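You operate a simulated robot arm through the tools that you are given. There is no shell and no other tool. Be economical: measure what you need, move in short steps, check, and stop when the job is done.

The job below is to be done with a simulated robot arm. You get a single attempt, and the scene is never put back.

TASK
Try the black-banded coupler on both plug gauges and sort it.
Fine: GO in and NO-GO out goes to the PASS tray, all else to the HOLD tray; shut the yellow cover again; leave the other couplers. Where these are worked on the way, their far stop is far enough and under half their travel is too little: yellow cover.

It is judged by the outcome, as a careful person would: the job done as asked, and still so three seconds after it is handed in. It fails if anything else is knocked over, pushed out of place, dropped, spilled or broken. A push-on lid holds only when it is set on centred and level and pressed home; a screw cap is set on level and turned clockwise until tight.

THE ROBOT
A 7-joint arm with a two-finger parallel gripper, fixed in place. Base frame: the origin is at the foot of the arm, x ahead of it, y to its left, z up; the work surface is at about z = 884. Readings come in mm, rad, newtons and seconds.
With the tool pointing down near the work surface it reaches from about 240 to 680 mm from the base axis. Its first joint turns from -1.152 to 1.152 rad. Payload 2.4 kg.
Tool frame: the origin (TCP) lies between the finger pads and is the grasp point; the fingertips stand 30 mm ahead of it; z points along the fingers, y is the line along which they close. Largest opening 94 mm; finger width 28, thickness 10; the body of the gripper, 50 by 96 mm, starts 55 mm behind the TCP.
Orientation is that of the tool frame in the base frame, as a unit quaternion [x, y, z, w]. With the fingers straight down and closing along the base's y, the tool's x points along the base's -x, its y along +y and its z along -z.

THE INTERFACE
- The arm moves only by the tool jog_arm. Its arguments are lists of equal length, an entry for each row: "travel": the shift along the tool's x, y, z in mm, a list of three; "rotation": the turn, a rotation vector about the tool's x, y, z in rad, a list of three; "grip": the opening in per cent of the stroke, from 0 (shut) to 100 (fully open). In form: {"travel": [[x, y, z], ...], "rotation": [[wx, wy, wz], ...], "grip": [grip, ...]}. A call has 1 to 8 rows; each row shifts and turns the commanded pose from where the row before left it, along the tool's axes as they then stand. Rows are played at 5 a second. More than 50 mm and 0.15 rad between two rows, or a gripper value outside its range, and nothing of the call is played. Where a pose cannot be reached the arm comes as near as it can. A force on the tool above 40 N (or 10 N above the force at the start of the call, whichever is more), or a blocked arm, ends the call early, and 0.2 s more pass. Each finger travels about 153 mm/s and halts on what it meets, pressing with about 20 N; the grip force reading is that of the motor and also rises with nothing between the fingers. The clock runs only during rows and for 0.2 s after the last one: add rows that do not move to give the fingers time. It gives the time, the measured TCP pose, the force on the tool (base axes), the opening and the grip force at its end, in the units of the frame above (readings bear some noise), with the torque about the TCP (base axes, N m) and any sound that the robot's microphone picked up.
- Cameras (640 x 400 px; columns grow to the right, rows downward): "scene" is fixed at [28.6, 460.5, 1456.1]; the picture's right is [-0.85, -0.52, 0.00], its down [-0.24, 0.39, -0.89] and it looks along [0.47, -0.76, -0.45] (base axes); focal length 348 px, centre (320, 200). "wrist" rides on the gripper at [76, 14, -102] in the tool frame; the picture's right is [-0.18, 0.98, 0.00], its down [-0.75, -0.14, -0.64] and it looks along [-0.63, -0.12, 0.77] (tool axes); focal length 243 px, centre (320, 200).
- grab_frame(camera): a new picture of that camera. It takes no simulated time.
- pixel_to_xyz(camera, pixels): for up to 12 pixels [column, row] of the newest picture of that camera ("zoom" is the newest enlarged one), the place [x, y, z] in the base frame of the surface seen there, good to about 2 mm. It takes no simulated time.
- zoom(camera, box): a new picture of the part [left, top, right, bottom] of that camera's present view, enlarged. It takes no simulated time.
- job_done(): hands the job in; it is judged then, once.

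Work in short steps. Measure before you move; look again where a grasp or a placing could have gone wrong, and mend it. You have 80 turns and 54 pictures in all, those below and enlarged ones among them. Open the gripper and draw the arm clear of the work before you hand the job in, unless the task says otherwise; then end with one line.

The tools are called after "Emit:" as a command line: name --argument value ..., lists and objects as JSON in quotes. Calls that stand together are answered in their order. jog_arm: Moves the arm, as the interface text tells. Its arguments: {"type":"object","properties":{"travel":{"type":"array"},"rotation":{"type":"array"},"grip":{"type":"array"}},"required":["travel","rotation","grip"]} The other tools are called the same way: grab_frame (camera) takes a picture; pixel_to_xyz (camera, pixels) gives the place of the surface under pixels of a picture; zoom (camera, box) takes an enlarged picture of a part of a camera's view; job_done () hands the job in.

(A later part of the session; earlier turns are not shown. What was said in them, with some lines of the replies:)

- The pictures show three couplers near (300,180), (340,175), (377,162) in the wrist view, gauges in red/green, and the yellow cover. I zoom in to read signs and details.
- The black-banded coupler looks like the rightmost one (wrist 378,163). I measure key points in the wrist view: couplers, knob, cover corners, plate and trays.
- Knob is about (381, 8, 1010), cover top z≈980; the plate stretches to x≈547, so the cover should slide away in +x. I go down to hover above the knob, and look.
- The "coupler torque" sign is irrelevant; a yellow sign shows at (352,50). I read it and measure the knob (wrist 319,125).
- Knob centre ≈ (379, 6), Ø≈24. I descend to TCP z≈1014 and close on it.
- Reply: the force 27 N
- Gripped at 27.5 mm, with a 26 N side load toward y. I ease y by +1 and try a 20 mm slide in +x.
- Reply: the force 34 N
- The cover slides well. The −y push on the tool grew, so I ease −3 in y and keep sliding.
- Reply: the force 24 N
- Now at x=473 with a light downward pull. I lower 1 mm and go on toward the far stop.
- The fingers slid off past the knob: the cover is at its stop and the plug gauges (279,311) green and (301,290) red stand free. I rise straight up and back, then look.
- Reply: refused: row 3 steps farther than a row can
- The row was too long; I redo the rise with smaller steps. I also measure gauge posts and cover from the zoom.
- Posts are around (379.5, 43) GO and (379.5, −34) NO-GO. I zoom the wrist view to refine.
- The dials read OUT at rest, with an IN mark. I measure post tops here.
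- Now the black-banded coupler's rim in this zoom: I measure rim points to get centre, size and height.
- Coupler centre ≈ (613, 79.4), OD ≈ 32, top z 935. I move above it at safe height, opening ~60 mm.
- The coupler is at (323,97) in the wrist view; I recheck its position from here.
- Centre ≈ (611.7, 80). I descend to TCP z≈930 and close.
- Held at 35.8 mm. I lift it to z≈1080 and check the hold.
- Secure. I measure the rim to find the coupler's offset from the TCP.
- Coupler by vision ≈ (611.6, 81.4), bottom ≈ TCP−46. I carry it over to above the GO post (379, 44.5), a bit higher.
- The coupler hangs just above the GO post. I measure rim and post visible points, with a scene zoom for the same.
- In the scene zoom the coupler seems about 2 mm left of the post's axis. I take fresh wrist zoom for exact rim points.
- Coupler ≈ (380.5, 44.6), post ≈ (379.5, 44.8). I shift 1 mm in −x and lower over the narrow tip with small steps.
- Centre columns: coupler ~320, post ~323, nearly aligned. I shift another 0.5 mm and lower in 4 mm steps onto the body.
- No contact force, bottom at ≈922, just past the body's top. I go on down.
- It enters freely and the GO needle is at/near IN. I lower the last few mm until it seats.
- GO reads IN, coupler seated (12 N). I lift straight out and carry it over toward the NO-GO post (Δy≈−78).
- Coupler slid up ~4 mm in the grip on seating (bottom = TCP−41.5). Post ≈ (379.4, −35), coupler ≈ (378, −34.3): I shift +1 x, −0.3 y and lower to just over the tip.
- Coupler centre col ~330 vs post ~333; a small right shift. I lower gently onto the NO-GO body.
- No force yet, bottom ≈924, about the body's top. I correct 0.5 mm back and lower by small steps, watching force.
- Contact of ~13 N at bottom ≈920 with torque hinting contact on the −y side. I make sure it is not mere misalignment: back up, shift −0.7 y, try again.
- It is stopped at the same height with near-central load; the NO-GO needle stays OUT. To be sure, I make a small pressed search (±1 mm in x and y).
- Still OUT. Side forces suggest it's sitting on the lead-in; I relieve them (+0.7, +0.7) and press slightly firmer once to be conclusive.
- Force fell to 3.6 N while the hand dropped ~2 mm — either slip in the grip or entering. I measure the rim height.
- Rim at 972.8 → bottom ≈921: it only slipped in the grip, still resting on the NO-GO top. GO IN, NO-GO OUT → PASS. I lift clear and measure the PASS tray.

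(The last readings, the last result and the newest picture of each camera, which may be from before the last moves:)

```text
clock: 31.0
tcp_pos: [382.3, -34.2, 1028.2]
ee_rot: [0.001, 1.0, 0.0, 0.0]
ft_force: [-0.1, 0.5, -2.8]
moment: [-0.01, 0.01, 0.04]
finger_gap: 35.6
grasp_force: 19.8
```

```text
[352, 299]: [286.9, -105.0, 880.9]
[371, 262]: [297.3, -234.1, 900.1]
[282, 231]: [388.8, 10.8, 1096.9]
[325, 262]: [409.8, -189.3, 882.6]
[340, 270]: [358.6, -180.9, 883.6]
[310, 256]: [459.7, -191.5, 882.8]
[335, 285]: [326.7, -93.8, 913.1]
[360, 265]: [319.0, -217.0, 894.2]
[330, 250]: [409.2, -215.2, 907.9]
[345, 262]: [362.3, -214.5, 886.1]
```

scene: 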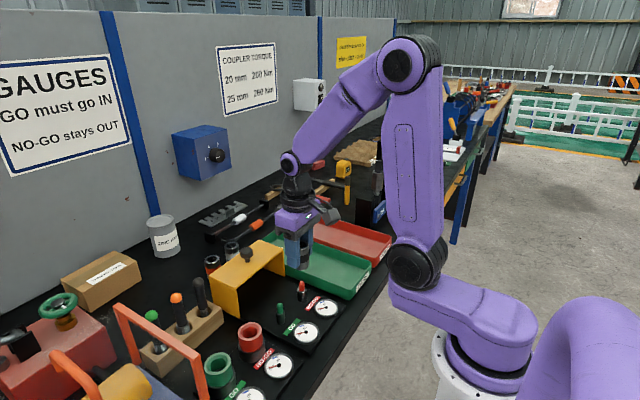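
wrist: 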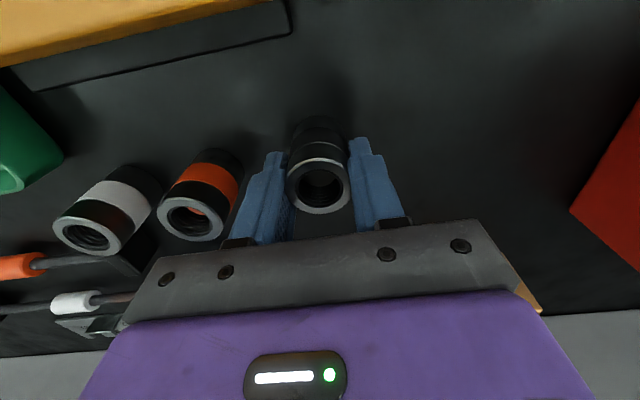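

PASS tray inside spans y≈−95…−225, floor ≈883. I move over (400, −160) and lower.

Emit:
jog_arm --travel '[[-6, -42, 0], [-6, -42, 0], [-6, -42, 0], [0, 0, 40], [0, 0, 40], [0, 0, 18], [0, 0, 0]]' --rotation '[[0, 0, 0], [0, 0, 0], [0, 0, 0], [0, 0, 0], [0, 0, 0], [0, 0, 0], [0, 0, 0]]' --grip '[25, 25, 25, 25, 25, 25, 25]'

Emit:
jog_arm --travel '[[0, 0, 2], [0, 0, 2], [0, 0, 2], [0, 0, 2], [0, 0, 0]]' --rotation '[[0, 0, 0], [0, 0, 0], [0, 0, 0], [0, 0, 0], [0, 0, 0]]' --grip '[25, 25, 25, 25, 25]'

Emit:
zoom --camera "scene" --box '[260, 210, 400, 310]'

```text
clock: 32.6
tcp_pos: [401.8, -160.0, 928.7]
ee_rot: [0.0, 1.0, 0.001, 0.0]
ft_force: [0.0, -0.3, -3.3]
moment: [0.0, 0.01, -0.02]
finger_gap: 35.7
grasp_force: 20.3
```

```text
clock: 33.8
tcp_pos: [401.9, -159.9, 920.3]
ee_rot: [-0.001, 1.0, 0.0, 0.0]
ft_force: [3.2, 3.0, 12.7]
moment: [0.31, -0.04, -0.1]
finger_gap: 35.7
grasp_force: 19.9
```

```text
4.00 times, centred on (330, 260) of scene
```

zoom: 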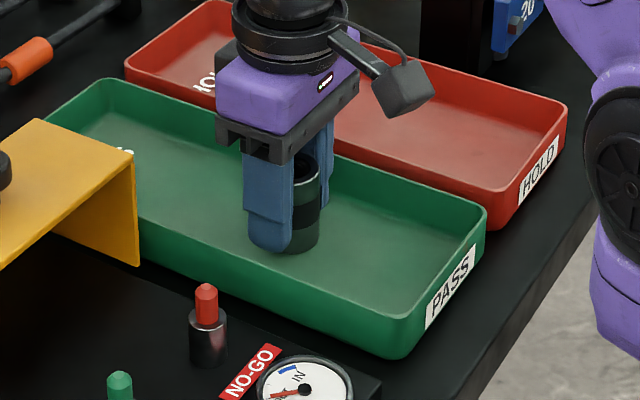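

It is on the tray floor (12.7 N). I ease up 0.5, open to ~58 mm, and rise straight up.

Emit:
jog_arm --travel '[[0, 0, -0.7], [0, 0, 0], [0, 0, 0], [0, 0, -30], [0, 0, -45], [0, 0, -45], [0, 0, 0]]' --rotation '[[0, 0, 0], [0, 0, 0], [0, 0, 0], [0, 0, 0], [0, 0, 0], [0, 0, 0], [0, 0, 0]]' --grip '[45, 62, 62, 62, 62, 62, 62]'

Emit:
zoom --camera "scene" --box '[200, 210, 400, 335]'

Emit:
pixel_to_xyz --camera "zoom" --pixels '[[148, 112], [148, 108], [137, 116], [160, 116], [150, 130]]'

```text
clock: 35.4
tcp_pos: [399.9, -161.7, 1042.5]
ee_rot: [0.0, 1.0, -0.001, 0.0]
ft_force: [-0.2, 0.0, -0.7]
moment: [-0.02, 0.02, -0.05]
finger_gap: 58.3
grasp_force: 0.2
```

```text
3.20 times, centred on (300, 272) of scene
```

zoom: 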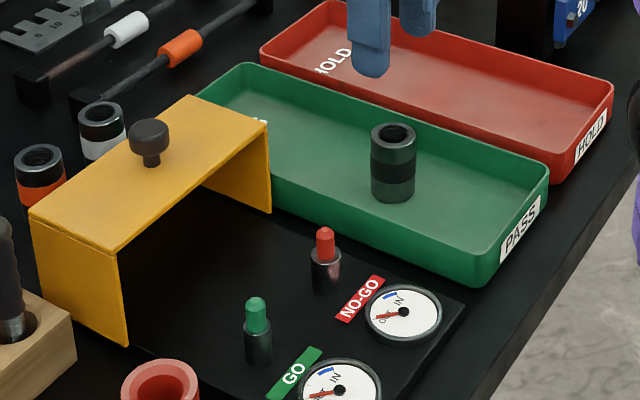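

```text
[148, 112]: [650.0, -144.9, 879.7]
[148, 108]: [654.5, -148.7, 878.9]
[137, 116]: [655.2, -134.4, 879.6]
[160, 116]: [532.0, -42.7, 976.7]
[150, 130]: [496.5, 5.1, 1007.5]
```

Coupler stands upright in PASS. Now the knob of the cover: measure it.

Emit:
pixel_to_xyz --camera "zoom" --pixels '[[150, 122], [150, 134], [134, 130], [165, 128], [150, 150], [268, 126], [118, 250], [32, 215]]'

```text
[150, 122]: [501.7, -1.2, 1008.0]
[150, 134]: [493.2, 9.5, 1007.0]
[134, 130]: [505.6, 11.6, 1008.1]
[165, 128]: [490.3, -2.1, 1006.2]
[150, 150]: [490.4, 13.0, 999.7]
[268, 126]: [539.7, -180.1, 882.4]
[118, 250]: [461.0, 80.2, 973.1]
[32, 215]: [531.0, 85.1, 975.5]
```

Knob centre ≈ (498, 4.5). I rise, move above it, and look.

Emit:
jog_arm --travel '[[0, 0, -35], [-19.6, 33.2, 0], [-19.6, 33.2, 0], [-19.6, 33.2, 0], [-19.6, 33.2, 0], [-19.6, 33.2, 0], [0, 0, 0], [0, 0, 0]]' --rotation '[[0, 0, 0], [0, 0, 0], [0, 0, 0], [0, 0, 0], [0, 0, 0], [0, 0, 0], [0, 0, 0], [0, 0, 0]]' --grip '[62, 62, 62, 62, 62, 62, 62, 62]'

Emit:
grab_frame --camera "wrist"

Emit:
pixel_to_xyz --camera "wrist" --pixels '[[319, 122], [310, 122], [328, 122], [319, 112], [319, 132]]'

```text
clock: 37.2
tcp_pos: [498.6, 2.7, 1077.7]
ee_rot: [-0.001, 1.0, 0.0, -0.001]
ft_force: [-0.7, 0.2, -0.6]
moment: [-0.01, -0.02, 0.02]
finger_gap: 58.4
grasp_force: 0.1
```

```text
15 pictures are left
```

wrist: 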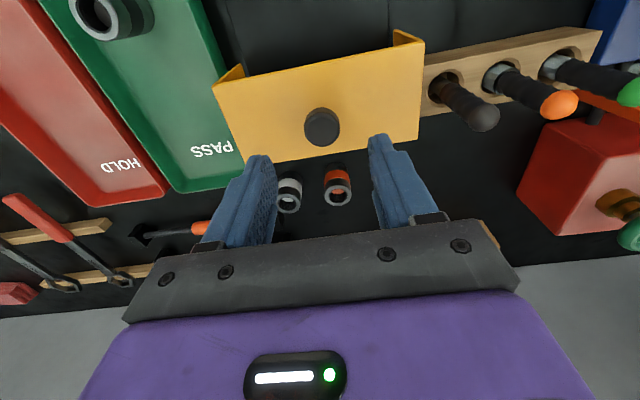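

```text
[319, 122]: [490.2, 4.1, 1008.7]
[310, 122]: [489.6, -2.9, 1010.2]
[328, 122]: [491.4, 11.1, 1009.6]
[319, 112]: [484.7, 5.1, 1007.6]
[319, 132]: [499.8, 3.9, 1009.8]
```

Knob centre ≈ (496, 5). I descend to z≈1012 and grip.

Emit:
jog_arm --travel '[[2, 1.5, 30], [0, 0, 35], [0, 0, 0], [0, 0, 0], [0, 0, 0]]' --rotation '[[0, 0, 0], [0, 0, 0], [0, 0, 0], [0, 0, 0], [0, 0, 0]]' --grip '[60, 60, 60, 18, 18]'

```text
clock: 38.4
tcp_pos: [496.2, 4.6, 1011.8]
ee_rot: [0.002, 1.0, 0.0, 0.0]
ft_force: [0.1, -9.6, -7.0]
moment: [0.15, -0.72, -0.1]
finger_gap: 27.5
grasp_force: 45.0
```

Gripped at 27.5 mm with small loads. I pull in −x.

Emit:
jog_arm --travel '[[8, -0.5, 0], [15, 0, 0], [20, 0, 0], [20, 0, 0], [20, 0, 0], [0, 0, 0]]' --rotation '[[0, 0, 0], [0, 0, 0], [0, 0, 0], [0, 0, 0], [0, 0, 0], [0, 0, 0]]' --grip '[18, 18, 18, 18, 18, 18]'

```text
clock: 39.8
tcp_pos: [415.4, 5.4, 1012.0]
ee_rot: [0.0, 1.0, 0.0, -0.001]
ft_force: [-0.7, -21.5, -26.6]
moment: [0.13, 0.96, 0.02]
finger_gap: 27.6
grasp_force: 45.1
```

At x=415. I ease the loads and continue to the closed stop.

Emit:
jog_arm --travel '[[0, -1.2, 0.8], [12, 0, 0], [10, 0, 0], [8, 0, 0], [4, 0, 0], [3, 0, 0], [2, 0, 0], [2, 0, 0]]' --rotation '[[0, 0, 0], [0, 0, 0], [0, 0, 0], [0, 0, 0], [0, 0, 0], [0, 0, 0], [0, 0, 0], [0, 0, 0]]' --grip '[18, 18, 18, 18, 18, 18, 18, 18]'

Emit:
zoom --camera "scene" --box '[200, 210, 400, 335]'

```text
clock: 41.6
tcp_pos: [379.7, 4.7, 1013.0]
ee_rot: [-0.001, 1.0, 0.0, 0.012]
ft_force: [35.8, -13.7, 1.7]
moment: [-0.12, -0.19, -0.02]
finger_gap: 27.6
grasp_force: 45.5
```

```text
3.20 times, centred on (300, 272) of scene
```

zoom: 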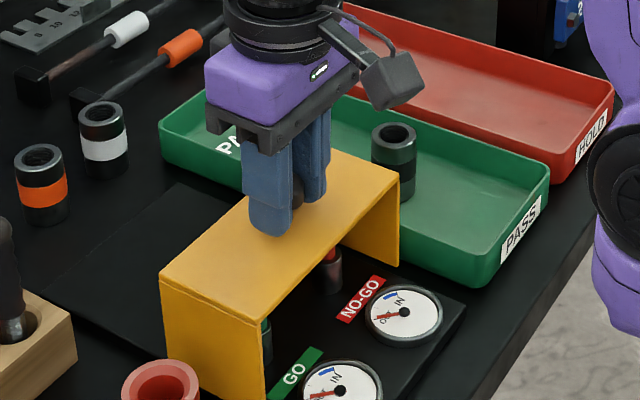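

The cover is back at its stop (36 N in x, x=379.7). I ease off, open, rise and draw back.

Emit:
jog_arm --travel '[[-2, 0, 0], [0, 0, 0], [0, 0, 0], [0, 0, -40], [0, 0, -45], [0, 0, -45], [0, 0, -45], [0, 0, 0]]' --rotation '[[0, 0, 0], [0, 0, 0], [0, 0, 0], [0, 0, 0], [0, 0, 0], [0, 0, 0], [0, 0, 0], [0, 0, 0]]' --grip '[18, 45, 60, 60, 80, 100, 100, 100]'

Emit:
grab_frame --camera "scene"

Emit:
zoom --camera "scene" --box '[200, 210, 400, 335]'

Emit:
pixel_to_xyz --camera "zoom" --pixels '[[282, 190], [265, 318], [162, 274], [396, 175]]'

```text
clock: 43.4
tcp_pos: [375.9, 5.2, 1187.3]
ee_rot: [0.0, 1.0, 0.001, 0.0]
ft_force: [0.2, 0.7, 0.5]
moment: [0.0, 0.0, -0.02]
finger_gap: 93.8
grasp_force: 0.0
```

```text
13 pictures are left
```

scene: 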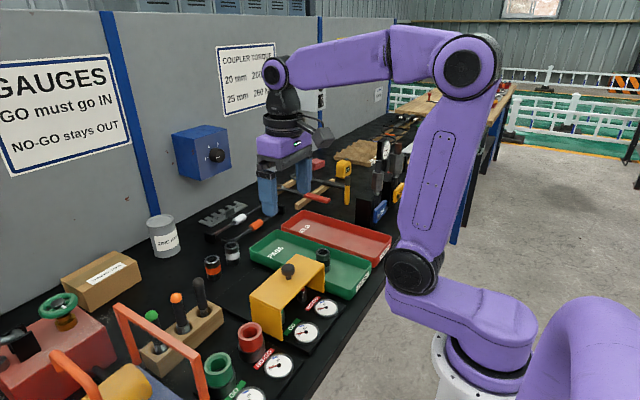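

```text
3.20 times, centred on (300, 272) of scene
```

zoom: 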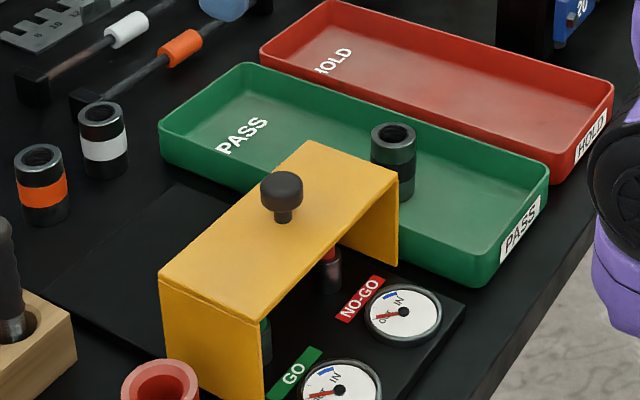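

```text
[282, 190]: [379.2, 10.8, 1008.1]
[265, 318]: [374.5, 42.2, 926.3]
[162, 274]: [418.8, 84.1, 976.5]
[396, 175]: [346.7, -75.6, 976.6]
```

The cover is back where it started (knob at about (379, 8), edge at x≈347). The coupler stands in the PASS tray, the other couplers are untouched, and the arm is clear.

Emit:
job_done

```text
The job is handed in.
```

The black-banded coupler went fully onto the GO gauge (dial read IN) and would not go onto the NO-GO gauge (dial stayed OUT), so it is in the PASS tray. The yellow cover is shut and the other couplers were left alone.
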